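You operate a simulated robot arm through the tools that you are given. There is no shell and no other tool.

You are at the controls of a simulated robot arm. One attempt, no reset.

Task
Uncover the lidded well and melt the green pot's glue in it at 60 degrees.
Fine: grey lid on the cork mat; the glue runs clear; dial ends off; the pot stays in. Set down upright: green pot.
Where things are to end (x, y in the base frame): grey lid within 3 cm of [110, 3].

The check looks at the end state, three seconds after you hand in, the way a careful person would. Anything else that was tipped, shoved, dropped, spilled or broken makes it a failure. A push-on lid holds only when it is set on centred and level and pressed home; a screw cap is set on level and turned clockwise until tight.

Robot
A 7-joint arm with a two-finger parallel gripper, fixed in place. Base frame: the origin is on the floor under the middle of its stand, x ahead of it, y to its left, z up. Readings come in cm, degrees, newtons and seconds.
It reaches about 147.9 cm from its shoulder. Its first joint turns from -166.0 to 166.0 degrees. Payload 4.4 kg.
The TCP is the grasp point between the finger pads, 2.3 cm short of the fingertips. In the tool frame z runs along the fingers and y along their closing line. Largest opening 9.4 cm; finger width 3.8, thickness 1; the body of the gripper, 5.4 by 9.6 cm, starts 3.9 cm behind the TCP.
Orientation is told as [roll, pitch, yaw] about the base's x, y, z axes, in that order, counted from this pose: with the fingers straight down and closing along the base's y, the tool's x points along the base's -x, its y along +y and its z along -z.

Tools
- The arm moves only by the tool send_rows. Its argument "deltas" is a list of rows, each a list of 7 numbers: the shift along the tool's x, y, z in units of 200 mm (1.0 is 200 mm), then the turn, a rotation vector about the tool's x, y, z in units of 90 degrees (1.0 is 90 degrees), then the finger opening in m, from 0 to 0.094. In form: [[tx, ty, tz, rx, ry, rz, hand], ...]. A call has 1 to 20 rows; each row is the pose to reach, as a shift and turn from the pose commanded when the call began, along the tool's axes at that moment. A call with a number of a shift or a turn outside -1 to 1 is refused whole. Each row takes 0.2 s and may step no farther than 5 cm and 8.6 degrees from the row before; otherwise, or with a gripper value out of range, the whole call is refused. Where a pose cannot be reached the arm comes as near as it can. A force on the tool above 90 N (or 10 N above the force at the start of the call, whichever is more), or a blocked arm, ends the call early, and 0.2 s more pass. Each finger travels about 7.2 cm/s and halts on what it meets, pressing with about 28 N; the grip force reading is that of the motor and also rises with nothing between the fingers. The clock runs only during rows and for 0.2 s after the last one: add rows that repeat a pose to give the fingers time. The reply holds the time, the measured pose of the TCP, the force on the tool along the base axes, the opening and the grip force, in the units named above and with some noise, with the torque about the TCP (base axes, N m) and any sound that the robot's microphone picked up.
- Cameras (640 x 400 px; columns grow to the right, rows downward): "scene" is fixed at [39.79, 64.96, 159.95]; the picture's right is [-0.88, -0.48, 0.00], its down [-0.29, 0.53, -0.79] and it looks along [0.38, -0.70, -0.61] (base axes); focal length 313 px, centre (320, 200). "wrist" rides on the gripper at [8.6, 1.6, -7.4] in the tool frame; the picture's right is [-0.18, 0.98, 0.00], its down [-0.58, -0.11, -0.81] and it looks along [-0.79, -0.15, 0.59] (tool axes); focal length 243 px, centre (320, 200).
- snapshot(camera): a new picture of that camera. The clock stands still meanwhile.
- pixel_to_xyz(camera, pixels): for up to 12 pixels [column, row] of the newest picture of that camera ("zoom" is the newest enlarged one), the place [x, y, z] in the base frame of the surface seen there, good to about 0.3 cm. The clock stands still meanwhile.
- zoom(camera, box): a new picture of the part [left, top, right, bottom] of that camera's present view, enlarged. The clock stands still meanwhile.
- sign_off(): hands the job in; it is judged then, once.

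Unless the task says otherwise, let go and move clear before handing in.

The tools are called after "Call:" by a JSON object that holds its "fn" and its "kwargs". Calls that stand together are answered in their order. send_rows: Moves the arm, as the interface text tells. Its arguments: {"type":"object","properties":{"deltas":{"type":"array","items":{"type":"array","items":{"type":"number"}}}},"required":["deltas"]} The other tools are called the same way: snapshot (camera) takes a picture; pixel_to_xyz (camera, pixels) gives the place of the surface under pixels of a picture; zoom (camera, box) takes an enlarged picture of a part of a camera's view; sign_off () hands the job in.

At the start:

```text
time_s: 0.0
tool_pos: [60.71, 6.29, 118.76]
ee_rot: [0.0, 0.0, 0.0]
force: [0.5, 0.1, -0.2]
torque: [0.01, -0.02, 0.02]
finger_gap: 9.39
gripper_force: 0.0
```

scene: 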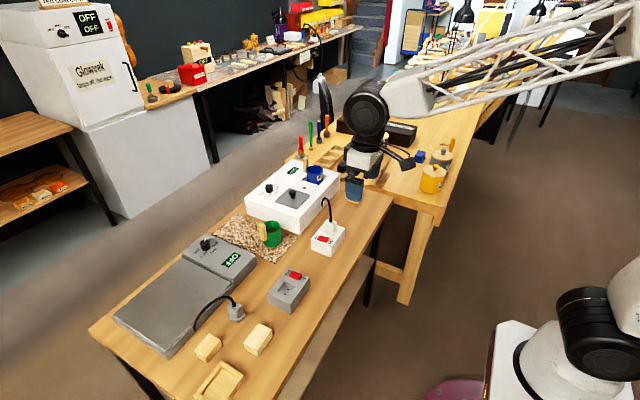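
wrist: 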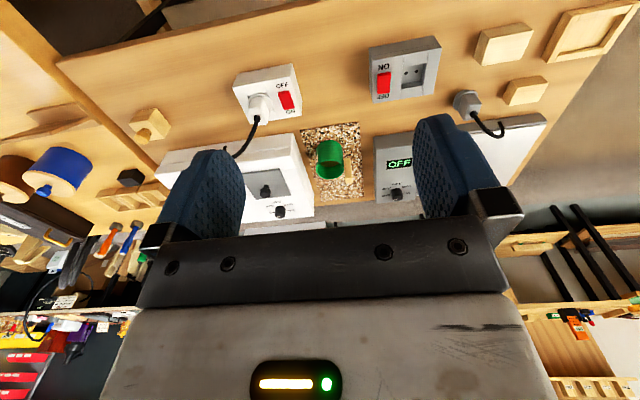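

The scene shows a white two-well glue heater around (293,198), with a grey lid near (291,198), a blue pot at (315,174), a green pot on the cork mat at (272,234), and white and grey switch boxes. I'll zoom in to see the details before moving.

Call:
{"fn": "zoom", "kwargs": {"camera": "scene", "box": [200, 140, 360, 260]}}

Call:
{"fn": "zoom", "kwargs": {"camera": "wrist", "box": [150, 40, 450, 230]}}

```text
3.33 times, centred on (280, 200) of scene
```

zoom: 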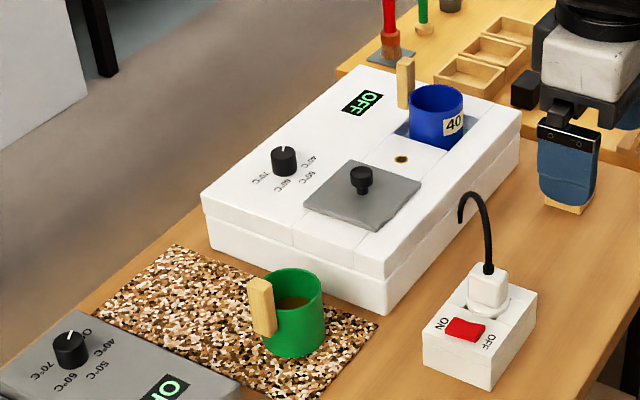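

```text
2.11 times, centred on (300, 135) of wrist
```

zoom: 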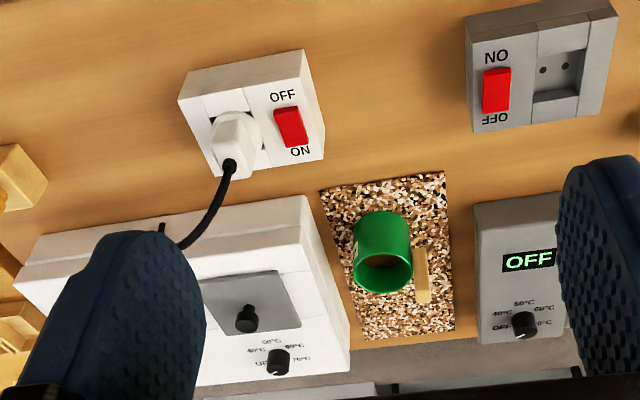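

The white heater has a dial at zoom (284,160), the lidded well at (362,190) and the blue pot marked 40. I'll measure the main features.

Call:
{"fn": "pixel_to_xyz", "kwargs": {"camera": "zoom", "pixels": [[247, 318], [280, 360], [232, 305], [290, 128], [304, 280], [275, 300]]}}

Call:
{"fn": "zoom", "kwargs": {"camera": "scene", "box": [240, 150, 350, 220]}}

```text
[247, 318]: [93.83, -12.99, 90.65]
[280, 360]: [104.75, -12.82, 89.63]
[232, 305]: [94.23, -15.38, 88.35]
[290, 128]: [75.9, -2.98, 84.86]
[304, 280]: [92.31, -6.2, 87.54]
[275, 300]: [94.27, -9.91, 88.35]
```

```text
5.71 times, centred on (295, 185) of scene
```

zoom: 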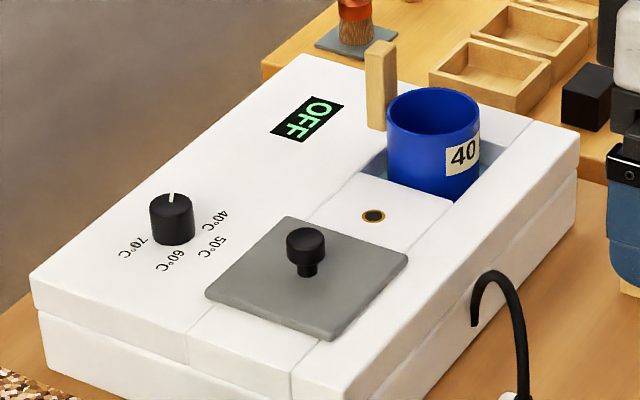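

The newest zoom shows the lid, its knob (305,248), the dial (172,218), the pilot lamp (373,216) and the blue pot clearly. I'll measure these.

Call:
{"fn": "pixel_to_xyz", "kwargs": {"camera": "zoom", "pixels": [[305, 238], [205, 295], [333, 340], [407, 257], [290, 218], [170, 200], [172, 245], [373, 216], [433, 115], [460, 155], [380, 60], [475, 190]]}}

Call:
{"fn": "pixel_to_xyz", "kwargs": {"camera": "scene", "pixels": [[272, 223], [262, 233], [272, 246], [217, 231], [248, 213], [297, 237], [275, 262], [325, 240], [290, 285], [225, 255], [207, 244], [345, 200]]}}

```text
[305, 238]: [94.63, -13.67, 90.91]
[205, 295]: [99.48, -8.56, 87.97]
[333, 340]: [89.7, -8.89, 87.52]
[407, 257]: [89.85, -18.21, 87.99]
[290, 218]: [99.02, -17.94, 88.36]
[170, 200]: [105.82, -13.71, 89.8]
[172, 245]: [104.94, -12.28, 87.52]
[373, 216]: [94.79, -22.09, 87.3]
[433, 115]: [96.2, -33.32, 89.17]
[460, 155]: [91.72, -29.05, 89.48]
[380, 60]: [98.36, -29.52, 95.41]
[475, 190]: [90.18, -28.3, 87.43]
```

```text
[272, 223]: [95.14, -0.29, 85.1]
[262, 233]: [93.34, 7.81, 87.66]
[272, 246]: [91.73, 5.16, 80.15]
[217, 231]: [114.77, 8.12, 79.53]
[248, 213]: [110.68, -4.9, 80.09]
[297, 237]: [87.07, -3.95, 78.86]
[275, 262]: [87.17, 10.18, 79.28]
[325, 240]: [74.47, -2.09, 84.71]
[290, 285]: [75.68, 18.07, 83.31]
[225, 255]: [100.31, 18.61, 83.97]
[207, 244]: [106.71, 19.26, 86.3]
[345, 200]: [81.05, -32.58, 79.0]
```

The lid is about 9.5 cm square and centred near (94.5,-13.4), with its knob top at z≈90.9 and the dial near (105.3,-13). Next I'll check the switch boxes and the green pot up close.

Call:
{"fn": "zoom", "kwargs": {"camera": "scene", "box": [240, 210, 360, 285]}}

Call:
{"fn": "zoom", "kwargs": {"camera": "scene", "box": [170, 220, 330, 320]}}

Call:
{"fn": "zoom", "kwargs": {"camera": "wrist", "box": [220, 50, 320, 113]}}

```text
5.33 times, centred on (300, 248) of scene
```

zoom: 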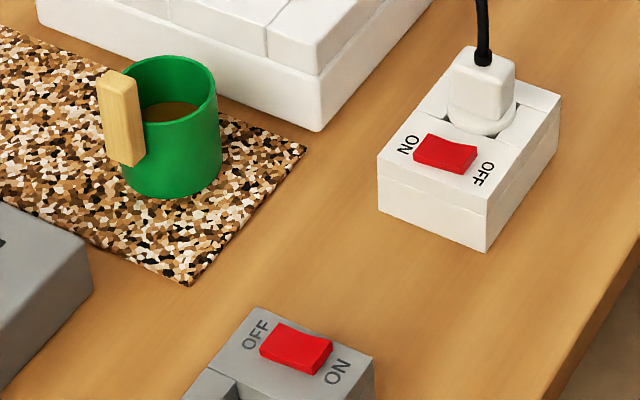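

```text
4.00 times, centred on (250, 270) of scene
```

zoom: 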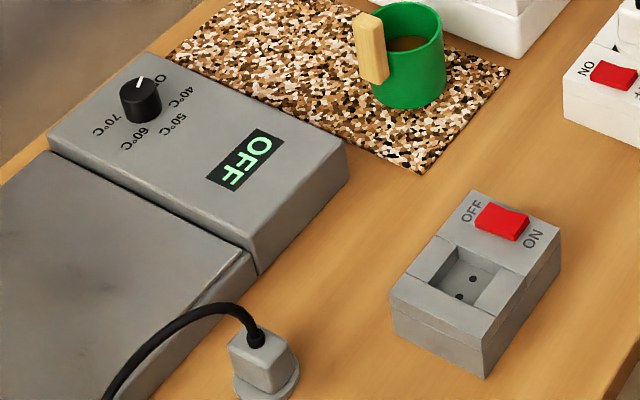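

```text
6.35 times, centred on (270, 82) of wrist
```

zoom: 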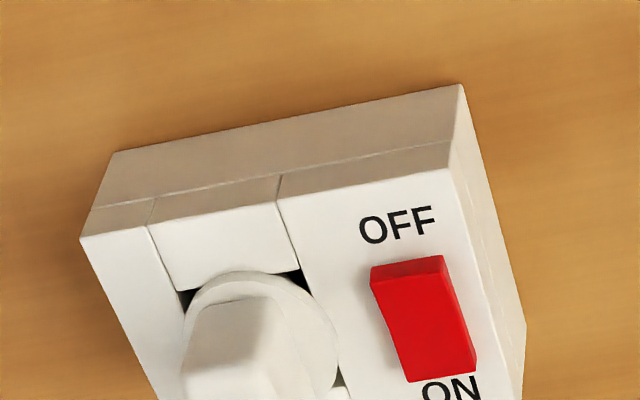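

The rocker state is not clear, though in the wrist zoom the OFF end (410,270) looks raised. I'll move the wrist camera closer for a better look at the switch, pot and heater.

Call:
{"fn": "send_rows", "kwargs": {"deltas": [[0, -0.08, 0.18, 0, 0, 0, 0.094], [0, -0.16, 0.36, 0, 0, 0, 0.094], [0, -0.24, 0.54, 0, 0, 0, 0.094], [0, -0.3, 0.7, 0, 0, 0, 0.094]]}}

Call:
{"fn": "snapshot", "kwargs": {"camera": "wrist"}}

```text
time_s: 1.0
tool_pos: [60.67, 0.28, 104.92]
ee_rot: [0.0, -0.1, -0.1]
force: [-0.3, 0.7, -1.0]
torque: [-0.02, 0.02, -0.06]
finger_gap: 9.38
gripper_force: 0.0
```

```text
taken
```

wrist: 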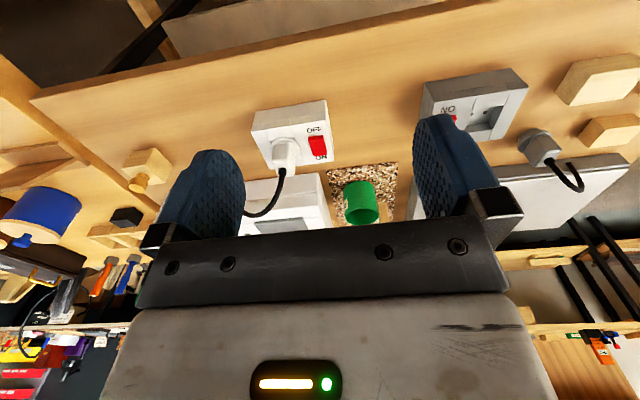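

Call:
{"fn": "zoom", "kwargs": {"camera": "wrist", "box": [245, 90, 345, 153]}}

Call:
{"fn": "zoom", "kwargs": {"camera": "wrist", "box": [235, 140, 415, 250]}}

```text
6.35 times, centred on (295, 122) of wrist
```

zoom: 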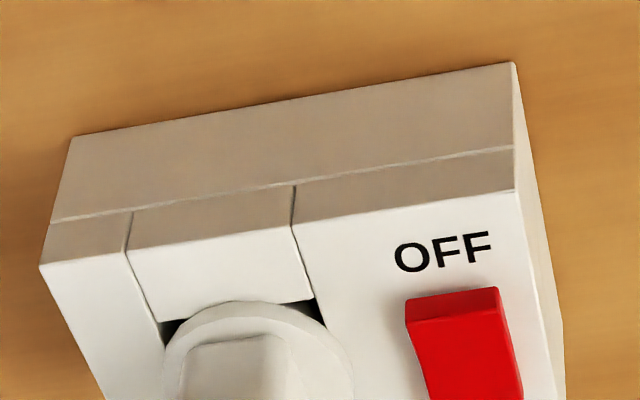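

```text
3.56 times, centred on (325, 195) of wrist
```

zoom: 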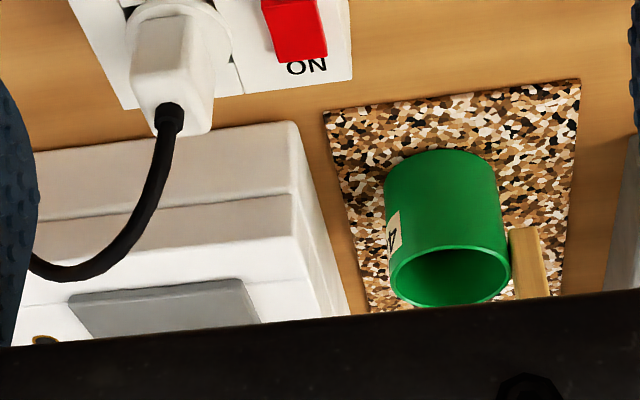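

I'll measure the rocker end heights directly to decide which end is pressed; the ON end is near wrist (320,157) and the OFF end near (316,138).

Call:
{"fn": "zoom", "kwargs": {"camera": "wrist", "box": [290, 115, 350, 165]}}

Call:
{"fn": "pixel_to_xyz", "kwargs": {"camera": "wrist", "pixels": [[315, 141], [316, 145], [318, 150], [319, 154], [310, 128], [323, 160], [329, 140]]}}

```text
8.00 times, centred on (320, 140) of wrist
```

zoom: 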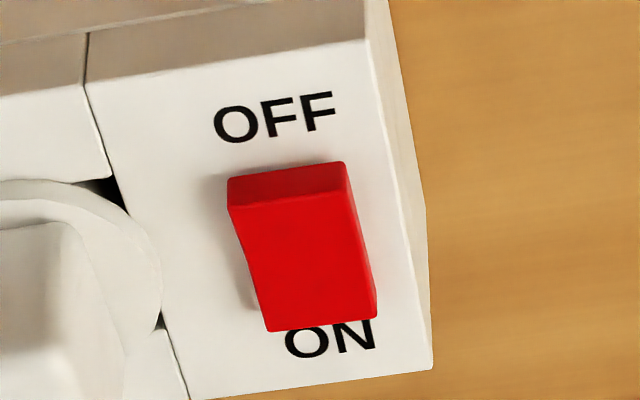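

```text
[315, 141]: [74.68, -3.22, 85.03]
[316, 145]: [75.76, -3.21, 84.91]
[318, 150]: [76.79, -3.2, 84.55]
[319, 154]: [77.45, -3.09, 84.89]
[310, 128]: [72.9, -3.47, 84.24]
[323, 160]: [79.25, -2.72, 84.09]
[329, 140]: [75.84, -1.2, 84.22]
```

The height readings are too noisy to decide, so I'll take tight zooms of both rockers from the scene camera and compare their tilt.

Call:
{"fn": "zoom", "kwargs": {"camera": "scene", "box": [305, 225, 345, 255]}}

Call:
{"fn": "zoom", "kwargs": {"camera": "scene", "box": [275, 262, 315, 292]}}

```text
13.33 times, centred on (325, 240) of scene
```

zoom: 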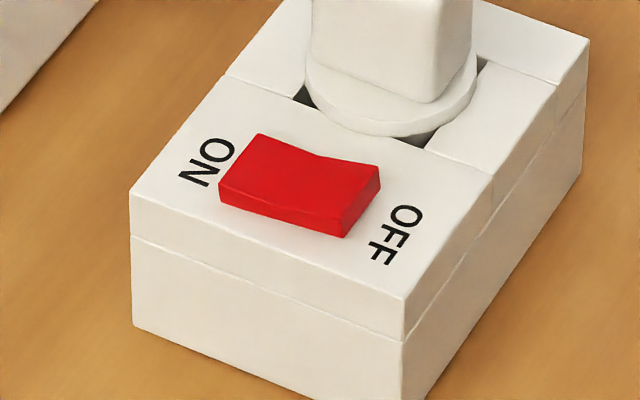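

```text
13.33 times, centred on (295, 277) of scene
```

zoom: 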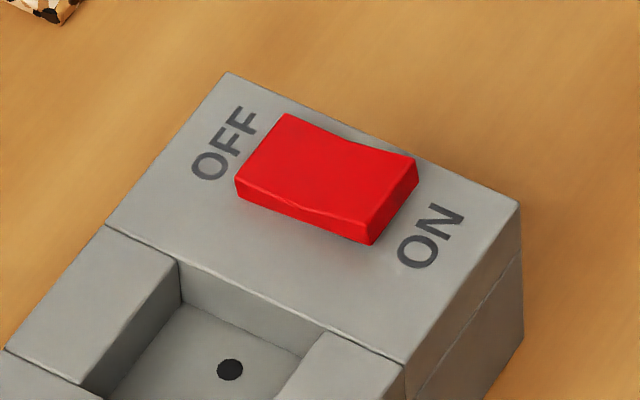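

The rocker's lower edge slopes less than the box edge in both zooms. That puts the OFF end up on the white box, so it is switched ON, and the ON end up on the grey box, so it is OFF. Now I'll measure the green pot in detail.

Call:
{"fn": "zoom", "kwargs": {"camera": "scene", "box": [250, 215, 298, 251]}}

```text
11.11 times, centred on (274, 233) of scene
```

zoom: 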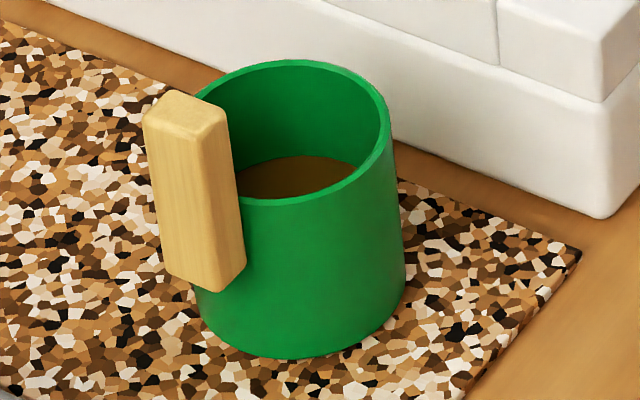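

Call:
{"fn": "pixel_to_xyz", "kwargs": {"camera": "zoom", "pixels": [[285, 63], [383, 110], [383, 140], [300, 197], [215, 85], [240, 185], [300, 165], [188, 100], [190, 180], [220, 270], [300, 350], [402, 270]]}}

Call:
{"fn": "pixel_to_xyz", "kwargs": {"camera": "wrist", "pixels": [[345, 214], [360, 226], [375, 212], [361, 190], [345, 200], [383, 210], [388, 222], [347, 184], [329, 176], [396, 165], [362, 209], [375, 190]]}}

```text
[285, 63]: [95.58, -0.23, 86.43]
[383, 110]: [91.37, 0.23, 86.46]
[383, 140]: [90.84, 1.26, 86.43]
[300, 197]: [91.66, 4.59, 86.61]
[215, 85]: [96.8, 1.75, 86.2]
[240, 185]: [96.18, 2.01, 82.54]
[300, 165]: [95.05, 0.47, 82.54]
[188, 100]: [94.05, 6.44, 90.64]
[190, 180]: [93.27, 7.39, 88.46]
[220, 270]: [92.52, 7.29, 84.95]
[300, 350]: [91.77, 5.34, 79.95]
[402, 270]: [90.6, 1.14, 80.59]
```

```text
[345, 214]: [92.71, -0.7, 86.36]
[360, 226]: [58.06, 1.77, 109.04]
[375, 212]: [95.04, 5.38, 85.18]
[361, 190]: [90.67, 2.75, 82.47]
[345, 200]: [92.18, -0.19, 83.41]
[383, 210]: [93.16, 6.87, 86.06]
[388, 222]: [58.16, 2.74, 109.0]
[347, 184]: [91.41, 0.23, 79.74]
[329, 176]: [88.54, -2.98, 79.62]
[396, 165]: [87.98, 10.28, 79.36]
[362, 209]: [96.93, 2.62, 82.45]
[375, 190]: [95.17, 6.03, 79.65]
```

Fitting the rim points puts the green pot at centre ≈(93.8,2.4), radius ≈3.1, rim z≈86.5 and base z≈79.7. Its wooden handle is on the +y side with its top at 90.6. Next I'll read the dial labels and the blue pot's seating height.

Call:
{"fn": "zoom", "kwargs": {"camera": "scene", "box": [252, 175, 292, 205]}}

Call:
{"fn": "pixel_to_xyz", "kwargs": {"camera": "zoom", "pixels": [[270, 150], [270, 205], [245, 240], [440, 180], [420, 270], [260, 330], [100, 310], [285, 128], [300, 90]]}}

```text
13.33 times, centred on (272, 190) of scene
```

zoom: 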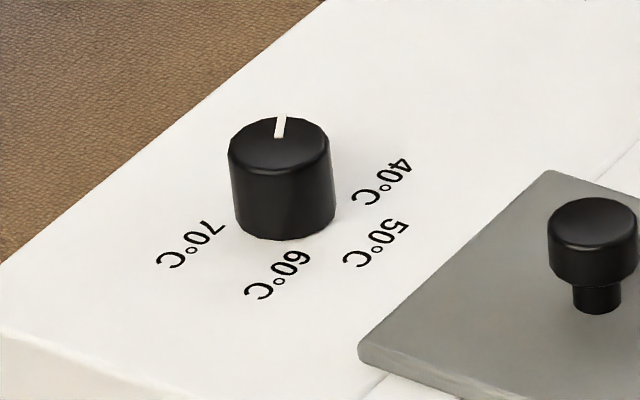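

```text
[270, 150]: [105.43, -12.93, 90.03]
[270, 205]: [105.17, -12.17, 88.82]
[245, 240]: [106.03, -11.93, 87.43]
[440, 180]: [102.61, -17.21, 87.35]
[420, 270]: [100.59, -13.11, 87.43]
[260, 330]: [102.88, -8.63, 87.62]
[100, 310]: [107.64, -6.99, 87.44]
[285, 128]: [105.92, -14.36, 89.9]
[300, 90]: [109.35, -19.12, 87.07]
```

Now the label centres, the knob-top outline and the lid knob in this zoom.

Call:
{"fn": "pixel_to_xyz", "kwargs": {"camera": "zoom", "pixels": [[380, 182], [375, 243], [278, 276], [190, 244], [280, 126], [280, 170], [240, 145], [320, 145], [592, 220], [555, 225], [592, 265], [596, 205]]}}

Call:
{"fn": "zoom", "kwargs": {"camera": "scene", "box": [290, 150, 346, 192]}}

```text
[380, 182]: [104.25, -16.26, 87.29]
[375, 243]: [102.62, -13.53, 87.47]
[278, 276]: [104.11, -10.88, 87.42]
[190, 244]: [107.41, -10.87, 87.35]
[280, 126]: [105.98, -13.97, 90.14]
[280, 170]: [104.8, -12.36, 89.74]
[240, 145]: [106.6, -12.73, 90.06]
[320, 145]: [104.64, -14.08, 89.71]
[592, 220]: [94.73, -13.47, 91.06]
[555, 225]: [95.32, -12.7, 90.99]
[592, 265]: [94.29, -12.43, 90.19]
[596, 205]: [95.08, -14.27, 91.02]
```

```text
9.52 times, centred on (318, 171) of scene
```

zoom: 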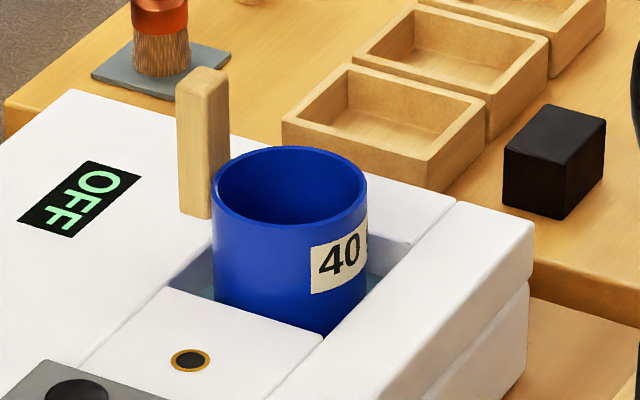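

The dial labels give 40 at ≈-112°, 50 at ≈-174°, 60 at ≈121° and 70 at ≈50° about the knob centre (105.5,-13.2), with the pointer at about -55° (OFF). That makes 60 roughly 195–200° clockwise. I'll shift the wrist camera to read the green pot's label and see the heater closer.

Call:
{"fn": "send_rows", "kwargs": {"deltas": [[-0.19, -0.07, 0.05, 0, 0, 0, 0.094], [-0.38, -0.14, 0.1, 0, 0, 0, 0.094], [-0.565, -0.215, 0.145, 0, 0, 0, 0.094]]}}

Call:
{"fn": "snapshot", "kwargs": {"camera": "wrist"}}

Call:
{"fn": "snapshot", "kwargs": {"camera": "scene"}}

```text
time_s: 1.8
tool_pos: [71.98, -3.9, 102.1]
ee_rot: [0.1, -0.1, -0.1]
force: [0.1, -0.4, 0.6]
torque: [0.02, 0.02, -0.02]
finger_gap: 9.43
gripper_force: 0.1
```

```text
taken
```

wrist: 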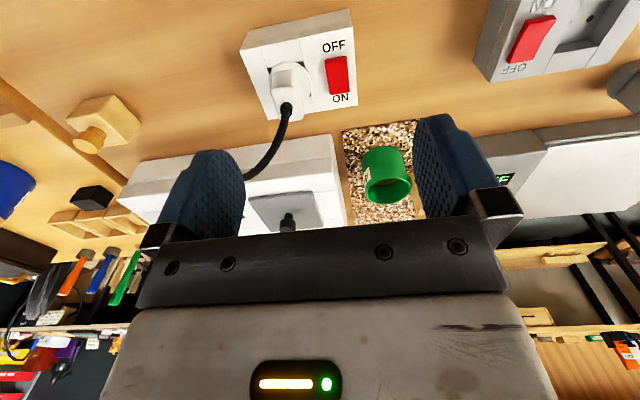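

```text
taken
```

scene: 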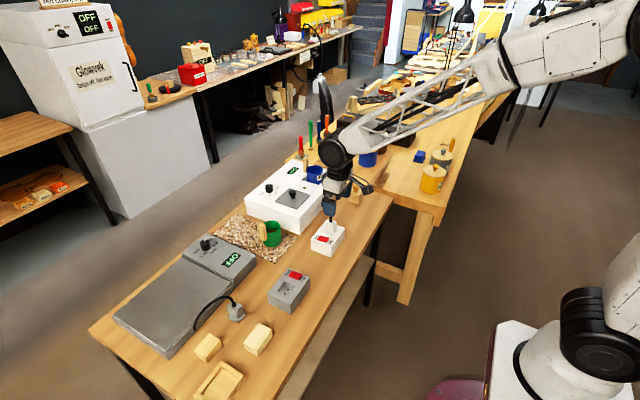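

Call:
{"fn": "zoom", "kwargs": {"camera": "wrist", "box": [340, 130, 420, 210]}}

Call:
{"fn": "zoom", "kwargs": {"camera": "wrist", "box": [235, 10, 365, 110]}}

```text
5.00 times, centred on (380, 170) of wrist
```

zoom: 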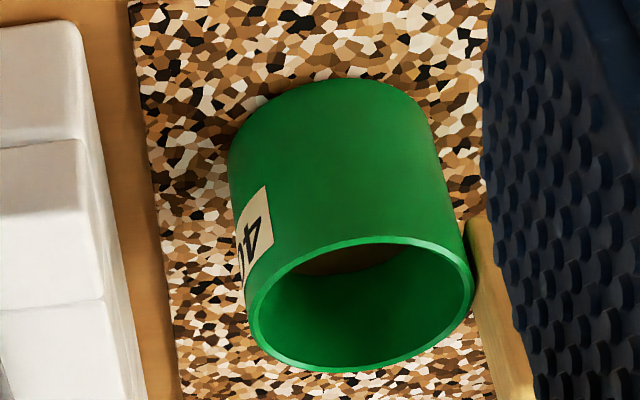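

```text
4.00 times, centred on (300, 60) of wrist
```

zoom: 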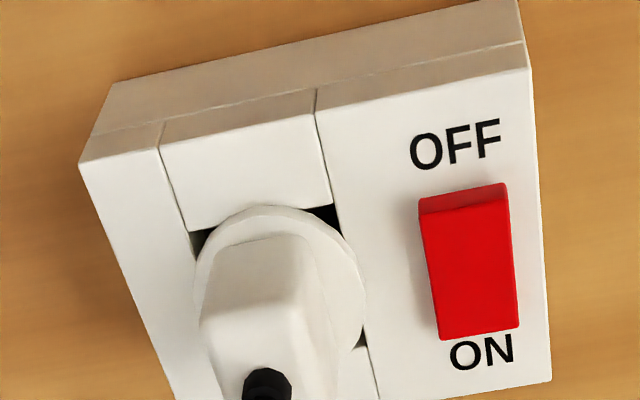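

The ON end of the rocker now clearly meets the plate at (480,330) in the zoom while the OFF end face stands proud, so the supply looks to be on. I'll check the cord height, the mat's extents and the blue pot before going in for the lid knob.

Call:
{"fn": "zoom", "kwargs": {"camera": "scene", "box": [290, 190, 350, 240]}}

Call:
{"fn": "pixel_to_xyz", "kwargs": {"camera": "scene", "pixels": [[245, 213], [216, 230], [221, 226], [235, 217], [300, 240], [280, 262], [280, 250], [225, 233], [185, 250], [316, 173], [308, 171], [303, 163]]}}

```text
8.00 times, centred on (320, 215) of scene
```

zoom: 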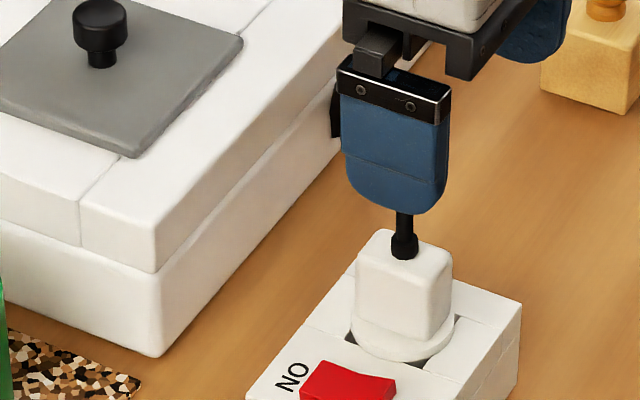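

```text
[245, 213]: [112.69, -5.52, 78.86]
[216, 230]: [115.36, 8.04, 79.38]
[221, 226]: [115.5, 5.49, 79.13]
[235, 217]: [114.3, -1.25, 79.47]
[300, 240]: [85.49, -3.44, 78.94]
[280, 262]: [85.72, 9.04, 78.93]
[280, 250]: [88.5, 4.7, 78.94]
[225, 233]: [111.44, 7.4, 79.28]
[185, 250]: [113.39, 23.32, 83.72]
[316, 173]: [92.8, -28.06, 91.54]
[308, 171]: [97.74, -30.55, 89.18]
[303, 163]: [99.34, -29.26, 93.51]
```

I'll check the cord's height in the wrist image, near (287,115) to (250,172).

Call:
{"fn": "pixel_to_xyz", "kwargs": {"camera": "wrist", "pixels": [[287, 112], [284, 125], [278, 142], [268, 158], [258, 168], [250, 173], [286, 210], [287, 222], [255, 200], [312, 193], [322, 226], [264, 228]]}}

```text
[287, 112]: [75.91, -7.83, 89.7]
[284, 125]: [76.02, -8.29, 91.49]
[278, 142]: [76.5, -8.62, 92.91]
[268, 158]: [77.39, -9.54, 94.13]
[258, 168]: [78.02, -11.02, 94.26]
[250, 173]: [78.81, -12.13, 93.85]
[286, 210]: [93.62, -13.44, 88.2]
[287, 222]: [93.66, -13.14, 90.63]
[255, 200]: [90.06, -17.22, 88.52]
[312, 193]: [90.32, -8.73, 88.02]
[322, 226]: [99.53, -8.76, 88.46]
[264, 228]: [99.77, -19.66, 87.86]
```

The cord peaks at z≈94.3 near (78,-11), well clear of my path at z≈102. I'll move above the lid knob (94.7,-13.5).

Call:
{"fn": "send_rows", "kwargs": {"deltas": [[-0.2, -0.096, 0, 0, 0, 0, 0.094], [-0.4, -0.192, 0, 0, 0, 0, 0.08], [-0.6, -0.288, 0, 0, 0, 0, 0.06], [-0.8, -0.384, 0, 0, 0, 0, 0.05], [-1.0, -0.48, 0, 0, 0, 0, 0.05]]}}

Call:
{"fn": "send_rows", "kwargs": {"deltas": [[-0.135, 0, 0.12, 0, 0, 0, 0.05], [-0.135, 0, 0.3, 0, 0, 0, 0.05]]}}

Call:
{"fn": "snapshot", "kwargs": {"camera": "wrist"}}

Call:
{"fn": "zoom", "kwargs": {"camera": "scene", "box": [240, 140, 352, 224]}}

```text
time_s: 3.0
tool_pos: [91.96, -13.57, 102.02]
ee_rot: [0.0, -0.2, 0.0]
force: [1.2, 0.7, 1.6]
torque: [0.02, 0.04, 0.02]
finger_gap: 5.0
gripper_force: 0.0
```

```text
time_s: 3.6
tool_pos: [94.62, -13.54, 96.13]
ee_rot: [0.0, -0.1, 0.0]
force: [-0.6, 0.2, 0.5]
torque: [0.02, 0.02, 0.01]
finger_gap: 5.02
gripper_force: 0.0
```

```text
taken
```

wrist: 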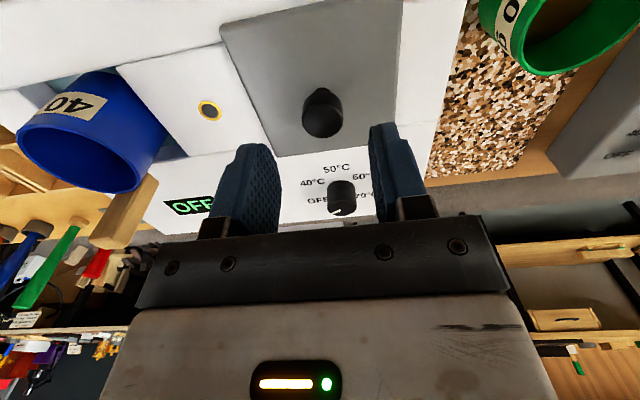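

```text
4.76 times, centred on (296, 182) of scene
```

zoom: 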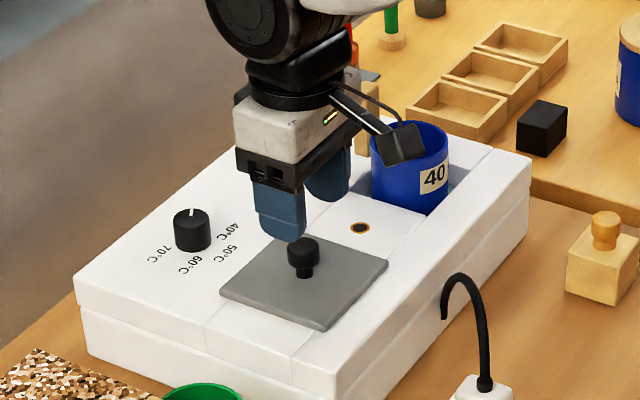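

The lid knob at wrist (322,117) sits right where the TCP line projects (320,117), so I'm aligned. I'll read the green pot's label at (510,15), then descend.

Call:
{"fn": "zoom", "kwargs": {"camera": "wrist", "box": [470, 0, 640, 90]}}

Call:
{"fn": "zoom", "kwargs": {"camera": "wrist", "box": [160, 60, 400, 230]}}

Call:
{"fn": "pixel_to_xyz", "kwargs": {"camera": "wrist", "pixels": [[322, 117], [305, 115], [338, 115], [322, 130], [280, 60], [270, 150], [221, 40], [396, 20], [342, 190], [90, 160], [60, 75], [210, 110]]}}

```text
3.76 times, centred on (555, 45) of wrist
```

zoom: 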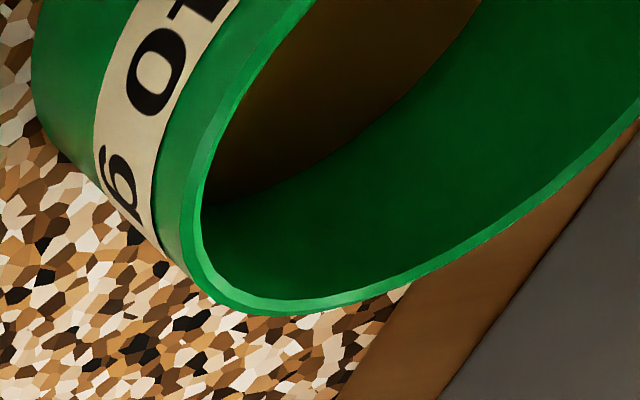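

```text
2.35 times, centred on (280, 145) of wrist
```

zoom: 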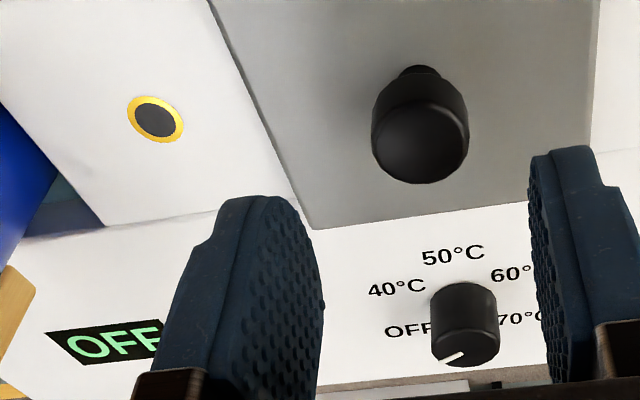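

```text
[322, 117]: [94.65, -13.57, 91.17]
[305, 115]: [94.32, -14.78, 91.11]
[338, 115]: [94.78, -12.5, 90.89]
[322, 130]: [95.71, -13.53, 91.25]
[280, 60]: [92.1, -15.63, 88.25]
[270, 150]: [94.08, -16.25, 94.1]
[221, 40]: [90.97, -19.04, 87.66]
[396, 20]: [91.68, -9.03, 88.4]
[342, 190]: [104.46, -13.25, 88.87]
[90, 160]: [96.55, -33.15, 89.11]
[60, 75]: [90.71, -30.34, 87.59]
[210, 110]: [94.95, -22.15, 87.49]
```

The green label reads "40 g", so it is a weight and not a temperature. The knob is centred at (94.65,-13.55) with its cap top at 91.1. I'll descend to z≈91.0, which keeps the fingertips above the plate at 88.2, and close.

Call:
{"fn": "send_rows", "kwargs": {"deltas": [[0, 0, 0.1, 0, 0, 0, 0.05], [0, 0, 0.19, 0, 0, 0, 0.05], [0, 0, 0.256, 0, 0, 0, 0.05], [0, 0, 0.256, 0, 0, 0, 0.05]]}}

Call:
{"fn": "send_rows", "kwargs": {"deltas": [[0, 0, 0, 0, 0, 0, 0.03], [0, 0, 0, 0, 0, 0, 0.0], [0, 0, 0, 0, 0, 0, 0.0], [0, 0, 0, 0, 0, 0, 0.0]]}}

```text
time_s: 4.6
tool_pos: [94.62, -13.6, 90.8]
ee_rot: [0.0, 0.0, 0.0]
force: [0.1, 0.3, 0.9]
torque: [-0.03, 0.03, 0.0]
finger_gap: 4.99
gripper_force: 0.1
```

```text
time_s: 5.6
tool_pos: [94.69, -13.6, 90.94]
ee_rot: [-0.1, 0.0, 0.0]
force: [1.1, 0.7, 0.7]
torque: [0.03, -0.03, 0.02]
finger_gap: 2.43
gripper_force: 27.8
```

The fingers stopped at 2.43 cm with 27.8 N on the knob, so it's held. I'll lift gently and check.

Call:
{"fn": "send_rows", "kwargs": {"deltas": [[0, 0, -0.03, 0, 0, 0, 0.0], [0, 0, -0.08, 0, 0, 0, 0.0], [0, 0, -0.15, 0, 0, 0, 0.0], [0, 0, -0.25, 0, 0, 0, 0.0], [0, 0, -0.4, 0, 0, 0, 0.0]]}}

Call:
{"fn": "snapshot", "kwargs": {"camera": "scene"}}

Call:
{"fn": "snapshot", "kwargs": {"camera": "wrist"}}

Call:
{"fn": "zoom", "kwargs": {"camera": "scene", "box": [240, 140, 352, 224]}}

```text
time_s: 6.8
tool_pos: [94.65, -13.63, 98.83]
ee_rot: [0.0, -0.1, 0.0]
force: [0.4, 0.9, -1.8]
torque: [0.02, 0.0, 0.0]
finger_gap: 2.42
gripper_force: 28.2
```

```text
taken
```

scene: 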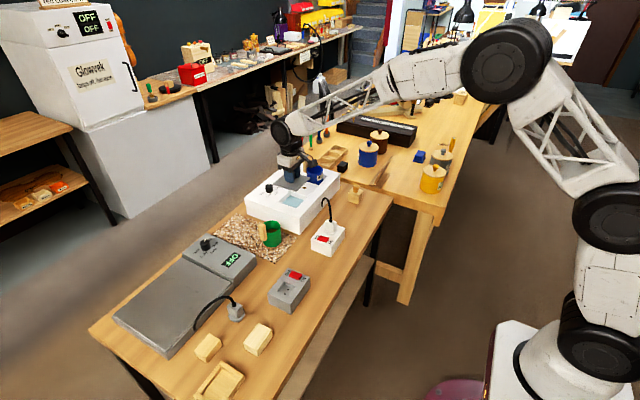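

```text
taken
```

wrist: 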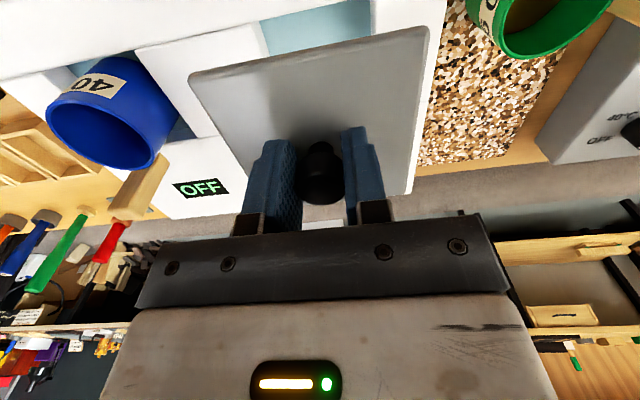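

```text
4.76 times, centred on (296, 182) of scene
```

zoom: 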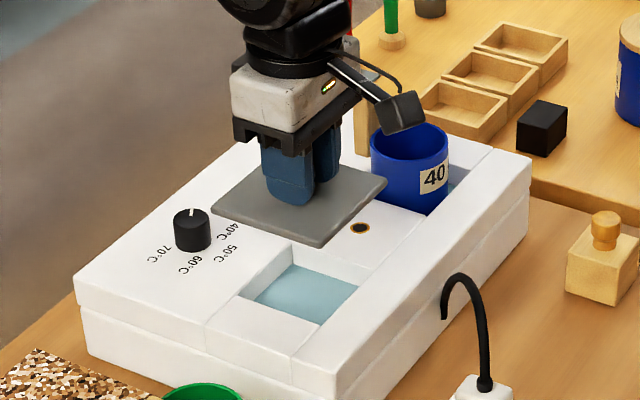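

The lid is up and held level, and the scene shows the well as a square water bath at zoom (305,290). I'll carry the lid across to above (109.9, 3.0).

Call:
{"fn": "send_rows", "kwargs": {"deltas": [[-0.05, 0.055, 0, 0, 0, 0, 0.0], [-0.17, 0.185, 0, 0, 0, 0, 0.0], [-0.31, 0.34, 0, 0, 0, 0, 0.0], [-0.45, 0.495, 0, 0, 0, 0, 0.0], [-0.59, 0.65, 0, 0, 0, 0, 0.0], [-0.71, 0.775, 0, 0, 0, 0, 0.0], [-0.762, 0.831, 0, 0, 0, 0, 0.0], [-0.762, 0.831, 0, 0, 0, 0, 0.0]]}}

Call:
{"fn": "snapshot", "kwargs": {"camera": "scene"}}

Call:
{"fn": "zoom", "kwargs": {"camera": "scene", "box": [190, 170, 318, 266]}}

Call:
{"fn": "snapshot", "kwargs": {"camera": "wrist"}}

```text
time_s: 8.6
tool_pos: [109.83, 3.13, 98.86]
ee_rot: [-0.1, 0.0, 0.0]
force: [0.7, 0.5, -0.9]
torque: [-0.01, -0.01, -0.01]
finger_gap: 2.42
gripper_force: 27.9
```

```text
taken
```

scene: 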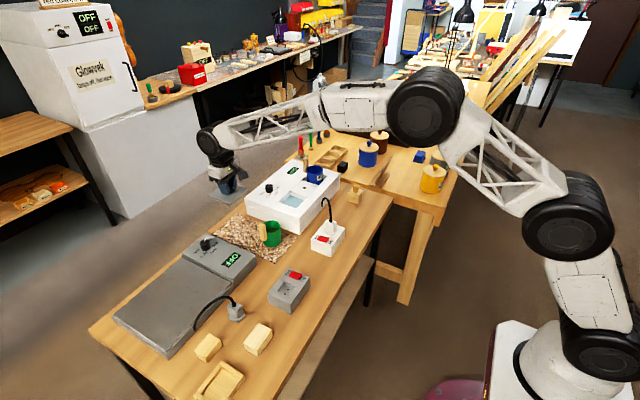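

```text
4.17 times, centred on (254, 218) of scene
```

zoom: 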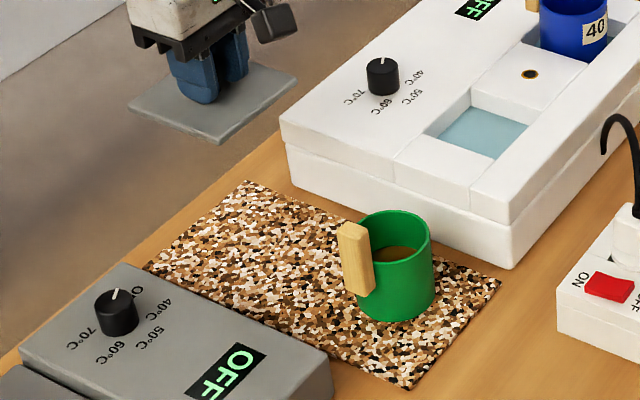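

```text
taken
```

wrist: 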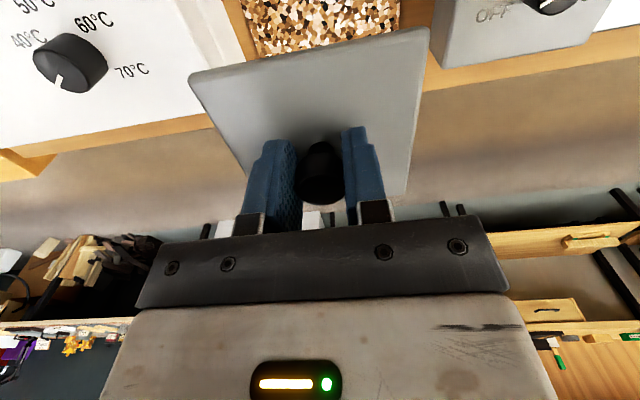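

The lid hangs level over the far end of the mat. I'll confirm the mat corners before lowering: zoom pixels (248,184), (152,265), (412,385) and (498,285).

Call:
{"fn": "pixel_to_xyz", "kwargs": {"camera": "zoom", "pixels": [[249, 186], [156, 266], [410, 382], [495, 286], [305, 270], [445, 140], [530, 130], [478, 110], [485, 135], [425, 150], [200, 220], [475, 90]]}}

```text
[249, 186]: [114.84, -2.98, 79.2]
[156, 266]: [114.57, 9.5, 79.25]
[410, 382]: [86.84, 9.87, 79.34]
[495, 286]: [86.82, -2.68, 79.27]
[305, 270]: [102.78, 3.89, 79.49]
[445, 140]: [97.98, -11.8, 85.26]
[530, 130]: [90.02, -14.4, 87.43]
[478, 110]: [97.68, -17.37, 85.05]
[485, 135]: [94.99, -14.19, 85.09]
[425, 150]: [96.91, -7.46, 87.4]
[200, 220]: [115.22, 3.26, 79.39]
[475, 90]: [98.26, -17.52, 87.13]
```

The mat spans x 86.8–114.8 and y -3–9.7, so I'll set the lid at x≈109.2 to keep it fully on the mat. The final contact should come at TCP z≈83, so I'll lower to just above that first.

Call:
{"fn": "send_rows", "kwargs": {"deltas": [[0.03, -0.005, 0.1, 0, 0, 0, 0.0], [0.03, -0.005, 0.25, 0, 0, 0, 0.0], [0.03, -0.005, 0.4, 0, 0, 0, 0.0], [0.03, -0.005, 0.55, 0, 0, 0, 0.0], [0.03, -0.005, 0.67, 0, 0, 0, 0.0], [0.03, -0.005, 0.73, 0, 0, 0, 0.0], [0.03, -0.005, 0.745, 0, 0, 0, 0.0], [0.03, -0.005, 0.745, 0, 0, 0, 0.0]]}}

Call:
{"fn": "zoom", "kwargs": {"camera": "scene", "box": [190, 170, 318, 266]}}

```text
time_s: 10.4
tool_pos: [109.3, 2.97, 83.95]
ee_rot: [0.0, 0.1, -0.1]
force: [0.5, 0.1, -1.4]
torque: [0.0, -0.02, 0.0]
finger_gap: 2.43
gripper_force: 28.4
```

```text
4.17 times, centred on (254, 218) of scene
```

zoom: 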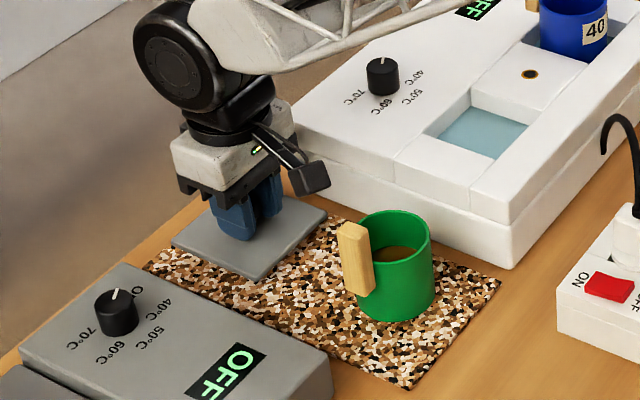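

No contact yet at 83.95 (force ≈ -1.4 N). I'll lower in small steps until the lid touches the mat.

Call:
{"fn": "send_rows", "kwargs": {"deltas": [[0, 0, 0.015, 0, 0, 0, 0.0], [0, 0, 0.03, 0, 0, 0, 0.0], [0, 0, 0.04, 0, 0, 0, 0.0], [0, 0, 0.045, 0, 0, 0, 0.0], [0, 0, 0.045, 0, 0, 0, 0.0]]}}

```text
time_s: 11.6
tool_pos: [109.27, 2.91, 83.1]
ee_rot: [0.0, 0.0, -0.1]
force: [0.9, 0.5, -0.9]
torque: [0.01, 0.04, 0.02]
finger_gap: 2.41
gripper_force: 27.6
```

Call:
{"fn": "send_rows", "kwargs": {"deltas": [[0, 0, 0.005, 0, 0, 0, 0.0], [0, 0, 0.01, 0, 0, 0, 0.0], [0, 0, 0.01, 0, 0, 0, 0.0]]}}

```text
time_s: 12.4
tool_pos: [109.32, 2.87, 82.91]
ee_rot: [0.1, 0.0, -0.1]
force: [-0.7, 0.2, 1.1]
torque: [0.07, 0.0, 0.03]
finger_gap: 2.42
gripper_force: 28.0
```

The force barely changed (+1.1 N), so contact may just be starting. I'll go another 2 mm in small steps.

Call:
{"fn": "send_rows", "kwargs": {"deltas": [[0, 0, 0.005, 0, 0, 0, 0.0], [0, 0, 0.005, 0, 0, 0, 0.0]]}}

Call:
{"fn": "send_rows", "kwargs": {"deltas": [[0, 0, 0.005, 0, 0, 0, 0.0], [0, 0, 0.005, 0, 0, 0, 0.0]]}}

```text
time_s: 13.0
tool_pos: [109.31, 2.9, 82.87]
ee_rot: [-0.1, 0.0, 0.0]
force: [-2.7, -1.3, 8.2]
torque: [-0.03, 0.26, -0.01]
finger_gap: 2.43
gripper_force: 28.0
```

```text
time_s: 13.6
tool_pos: [109.32, 2.93, 82.81]
ee_rot: [0.0, -0.2, 0.0]
force: [-6.3, -1.0, 20.1]
torque: [0.0, 0.4, 0.02]
finger_gap: 2.42
gripper_force: 28.0
```

The force rose to 20 N, so the lid is resting on the mat. I'll ease up slightly, open the fingers and rise clear.

Call:
{"fn": "send_rows", "kwargs": {"deltas": [[0, 0, -0.008, 0, 0, 0, 0.0], [0, 0, -0.008, 0, 0, 0, 0.03], [0, 0, -0.008, 0, 0, 0, 0.045], [0, 0, -0.008, 0, 0, 0, 0.05], [0, 0, -0.008, 0, 0, 0, 0.05]]}}

Call:
{"fn": "send_rows", "kwargs": {"deltas": [[0, 0, -0.05, 0, 0, 0, 0.05], [0, 0, -0.15, 0, 0, 0, 0.05], [0, 0, -0.35, 0, 0, 0, 0.05], [0, 0, -0.55, 0, 0, 0, 0.05], [0, 0, -0.75, 0, 0, 0, 0.05], [0, 0, -0.9, 0, 0, 0, 0.05]]}}

Call:
{"fn": "snapshot", "kwargs": {"camera": "scene"}}

Call:
{"fn": "zoom", "kwargs": {"camera": "scene", "box": [200, 190, 328, 286]}}

```text
time_s: 14.8
tool_pos: [109.31, 2.83, 82.82]
ee_rot: [-0.1, 0.0, 0.1]
force: [0.6, 0.6, 0.2]
torque: [0.0, -0.02, 0.01]
finger_gap: 5.03
gripper_force: 0.0
```

```text
time_s: 16.2
tool_pos: [109.19, 3.01, 100.85]
ee_rot: [0.0, 0.1, 0.0]
force: [-0.6, -0.3, -1.0]
torque: [0.02, 0.03, 0.0]
finger_gap: 5.02
gripper_force: 0.0
```

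```text
taken
```

scene: 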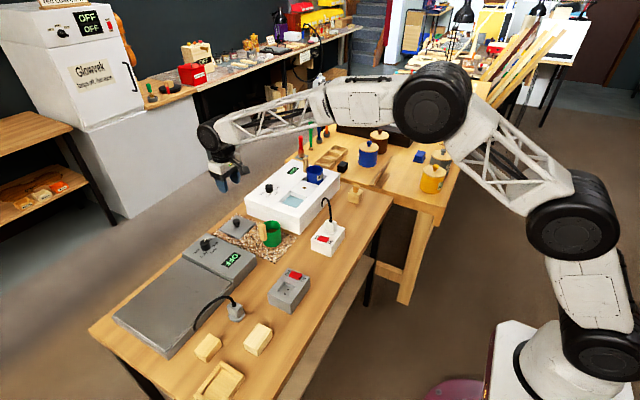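

```text
4.17 times, centred on (264, 238) of scene
```

zoom: 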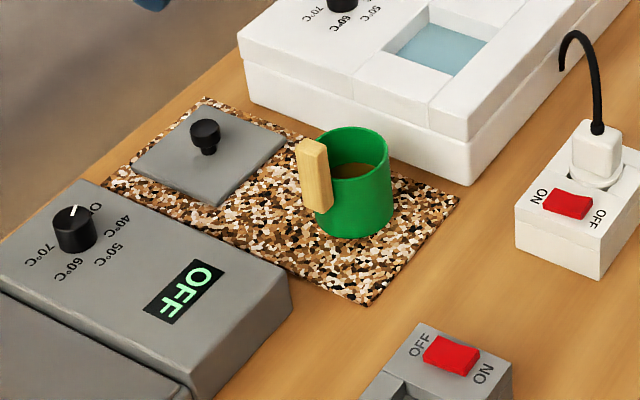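

The lid is flat on the mat at (109.3, 2.9). Now I'll measure the well opening precisely.

Call:
{"fn": "zoom", "kwargs": {"camera": "scene", "box": [264, 178, 328, 226]}}

```text
8.33 times, centred on (296, 202) of scene
```

zoom: 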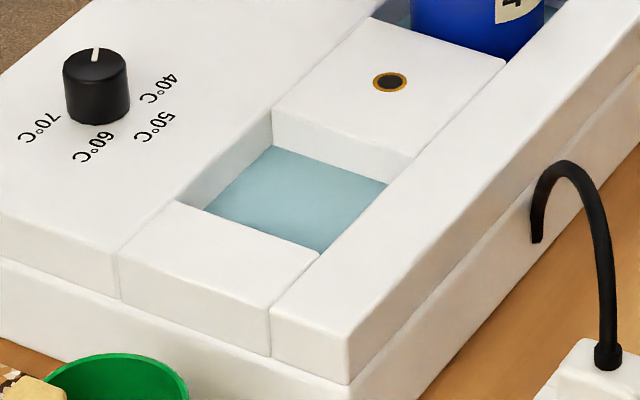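

Call:
{"fn": "pixel_to_xyz", "kwargs": {"camera": "zoom", "pixels": [[268, 108], [170, 198], [325, 255], [418, 158], [275, 155], [205, 208], [385, 186], [300, 195], [325, 130], [225, 170], [508, 60], [375, 15]]}}

Call:
{"fn": "pixel_to_xyz", "kwargs": {"camera": "scene", "pixels": [[316, 164], [303, 172], [328, 172], [317, 179], [311, 165], [322, 166], [305, 178], [327, 181], [313, 185]]}}

```text
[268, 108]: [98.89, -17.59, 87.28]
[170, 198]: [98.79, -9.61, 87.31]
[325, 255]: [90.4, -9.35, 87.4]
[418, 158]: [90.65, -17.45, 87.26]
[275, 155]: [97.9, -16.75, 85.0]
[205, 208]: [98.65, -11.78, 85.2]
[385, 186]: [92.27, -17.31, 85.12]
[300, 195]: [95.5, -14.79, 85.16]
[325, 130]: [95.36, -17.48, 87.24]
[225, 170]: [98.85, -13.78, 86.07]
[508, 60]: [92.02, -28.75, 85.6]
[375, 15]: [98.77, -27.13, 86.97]
```

```text
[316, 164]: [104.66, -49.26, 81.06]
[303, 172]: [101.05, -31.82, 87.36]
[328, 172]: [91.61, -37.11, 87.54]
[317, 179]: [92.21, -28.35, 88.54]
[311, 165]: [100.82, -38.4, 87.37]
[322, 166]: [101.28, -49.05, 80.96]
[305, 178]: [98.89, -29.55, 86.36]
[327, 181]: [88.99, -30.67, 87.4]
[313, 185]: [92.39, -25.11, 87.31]
```

The well opening is x 90.5–98.85, y -17.5 to -9.5, with its centre at (94.65,-13.5) and the water at z≈85.1. I'll go above the green pot while turning the gripper 90° so the fingers close along x, clear of the handle, with the camera on the far side from it.

Call:
{"fn": "send_rows", "kwargs": {"deltas": [[0.03, 0, 0, 0, 0, -0.08, 0.06], [0.1, 0, 0, 0, 0, -0.16, 0.07], [0.18, 0, 0, 0, 0, -0.24, 0.08], [0.26, 0, 0, 0, 0, -0.32, 0.094], [0.34, 0, 0, 0, 0, -0.4, 0.094], [0.42, 0, 0, 0, 0, -0.48, 0.094], [0.5, 0, 0, 0, 0, -0.56, 0.094], [0.58, 0, 0, 0, 0, -0.64, 0.094], [0.66, 0, 0, 0, 0, -0.72, 0.094], [0.72, -0.01, 0, 0, 0, -0.8, 0.094], [0.76, -0.02, 0, 0, 0, -0.88, 0.094], [0.77, -0.03, 0.03, 0, 0, -0.95, 0.094], [0.77, -0.03, 0.06, 0, 0, -1.0, 0.094], [0.77, -0.03, 0.06, 0, 0, -1.0, 0.094]]}}

Call:
{"fn": "snapshot", "kwargs": {"camera": "wrist"}}

Call:
{"fn": "snapshot", "kwargs": {"camera": "scene"}}

```text
time_s: 19.2
tool_pos: [93.77, 2.43, 99.61]
ee_rot: [0.0, 0.0, 90.1]
force: [0.5, 0.4, -0.1]
torque: [-0.01, 0.0, 0.02]
finger_gap: 9.39
gripper_force: 0.1
```

```text
taken
```

wrist: 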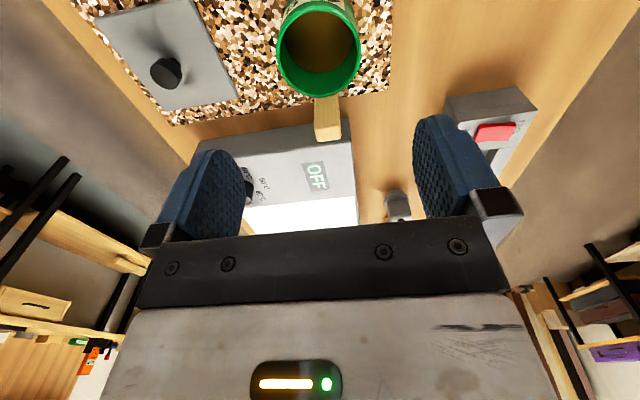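

```text
taken
```

scene: 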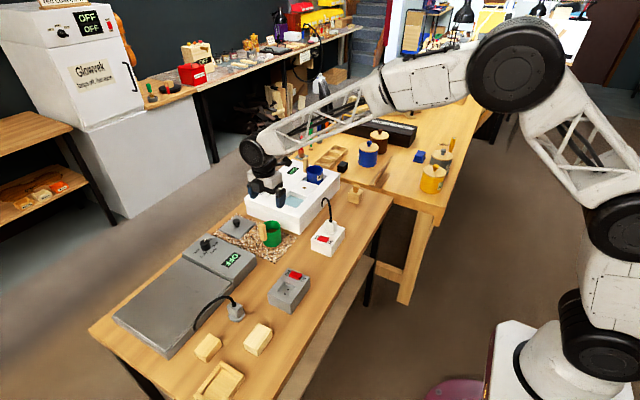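

The pot rim is centred near wrist (319,54), matching the TCP axis. I'll refine with rim points before descending.

Call:
{"fn": "pixel_to_xyz", "kwargs": {"camera": "wrist", "pixels": [[279, 55], [359, 50], [318, 95], [292, 88], [348, 84], [282, 35], [357, 30], [318, 102], [315, 140], [341, 138], [328, 120], [320, 60]]}}

Call:
{"fn": "zoom", "kwargs": {"camera": "wrist", "box": [250, 0, 390, 150]}}

```text
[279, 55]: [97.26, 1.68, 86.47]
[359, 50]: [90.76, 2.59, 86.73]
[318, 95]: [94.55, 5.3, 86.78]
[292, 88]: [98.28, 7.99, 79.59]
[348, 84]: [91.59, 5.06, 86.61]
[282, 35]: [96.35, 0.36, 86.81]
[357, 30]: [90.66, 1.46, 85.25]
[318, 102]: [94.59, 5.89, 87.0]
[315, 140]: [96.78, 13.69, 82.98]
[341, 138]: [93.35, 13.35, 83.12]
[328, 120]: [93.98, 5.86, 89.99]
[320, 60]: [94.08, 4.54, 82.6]
```

```text
2.67 times, centred on (320, 75) of wrist
```

zoom: 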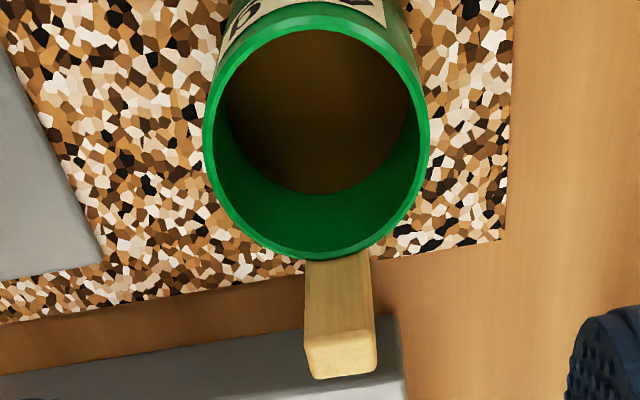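

The rim spans x 90.7–97.2, so the pot centre is ≈(94.0,2.3). I'll descend to TCP z≈86.8, which puts the fingertips about 2 cm below the rim and the gripper body just above the handle top, with the hand fully open.

Call:
{"fn": "send_rows", "kwargs": {"deltas": [[0.0065, -0.01, 0.12, 0, 0, 0, 0.094], [0.0065, -0.01, 0.26, 0, 0, 0, 0.094], [0.0065, -0.01, 0.4, 0, 0, 0, 0.094], [0.0065, -0.01, 0.5, 0, 0, 0, 0.094], [0.0065, -0.01, 0.57, 0, 0, 0, 0.094], [0.0065, -0.01, 0.57, 0, 0, 0, 0.094]]}}

Call:
{"fn": "snapshot", "kwargs": {"camera": "wrist"}}

Call:
{"fn": "zoom", "kwargs": {"camera": "scene", "box": [230, 180, 330, 260]}}

```text
time_s: 20.6
tool_pos: [94.11, 2.21, 88.25]
ee_rot: [0.0, 0.0, 89.9]
force: [0.2, -0.2, 0.1]
torque: [-0.02, 0.02, 0.0]
finger_gap: 9.41
gripper_force: 0.1
```

```text
taken
```

wrist: 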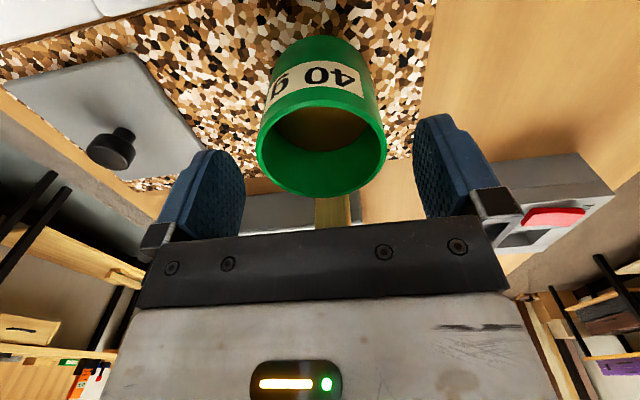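

```text
5.00 times, centred on (280, 220) of scene
```

zoom: 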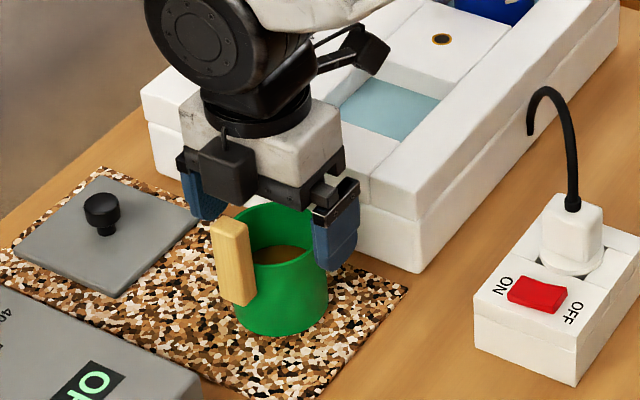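

The label "40 g" is clearly readable. I notice a black block on the gripper's handle side at zoom (228,170), so I'll check its clearance to the handle top at (228,225).

Call:
{"fn": "pixel_to_xyz", "kwargs": {"camera": "zoom", "pixels": [[215, 198], [240, 200], [225, 170], [240, 150], [228, 222], [232, 228], [217, 245], [255, 195], [185, 160], [335, 190], [320, 230], [220, 190]]}}

```text
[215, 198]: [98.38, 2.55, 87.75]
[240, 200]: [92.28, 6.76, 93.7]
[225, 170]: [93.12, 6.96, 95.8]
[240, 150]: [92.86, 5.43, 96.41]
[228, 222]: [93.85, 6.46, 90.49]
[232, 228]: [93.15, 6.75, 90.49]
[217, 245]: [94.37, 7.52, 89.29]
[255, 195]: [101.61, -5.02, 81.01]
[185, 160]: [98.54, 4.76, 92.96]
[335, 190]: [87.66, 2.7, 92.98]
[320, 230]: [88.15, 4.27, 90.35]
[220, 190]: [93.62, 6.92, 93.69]
```

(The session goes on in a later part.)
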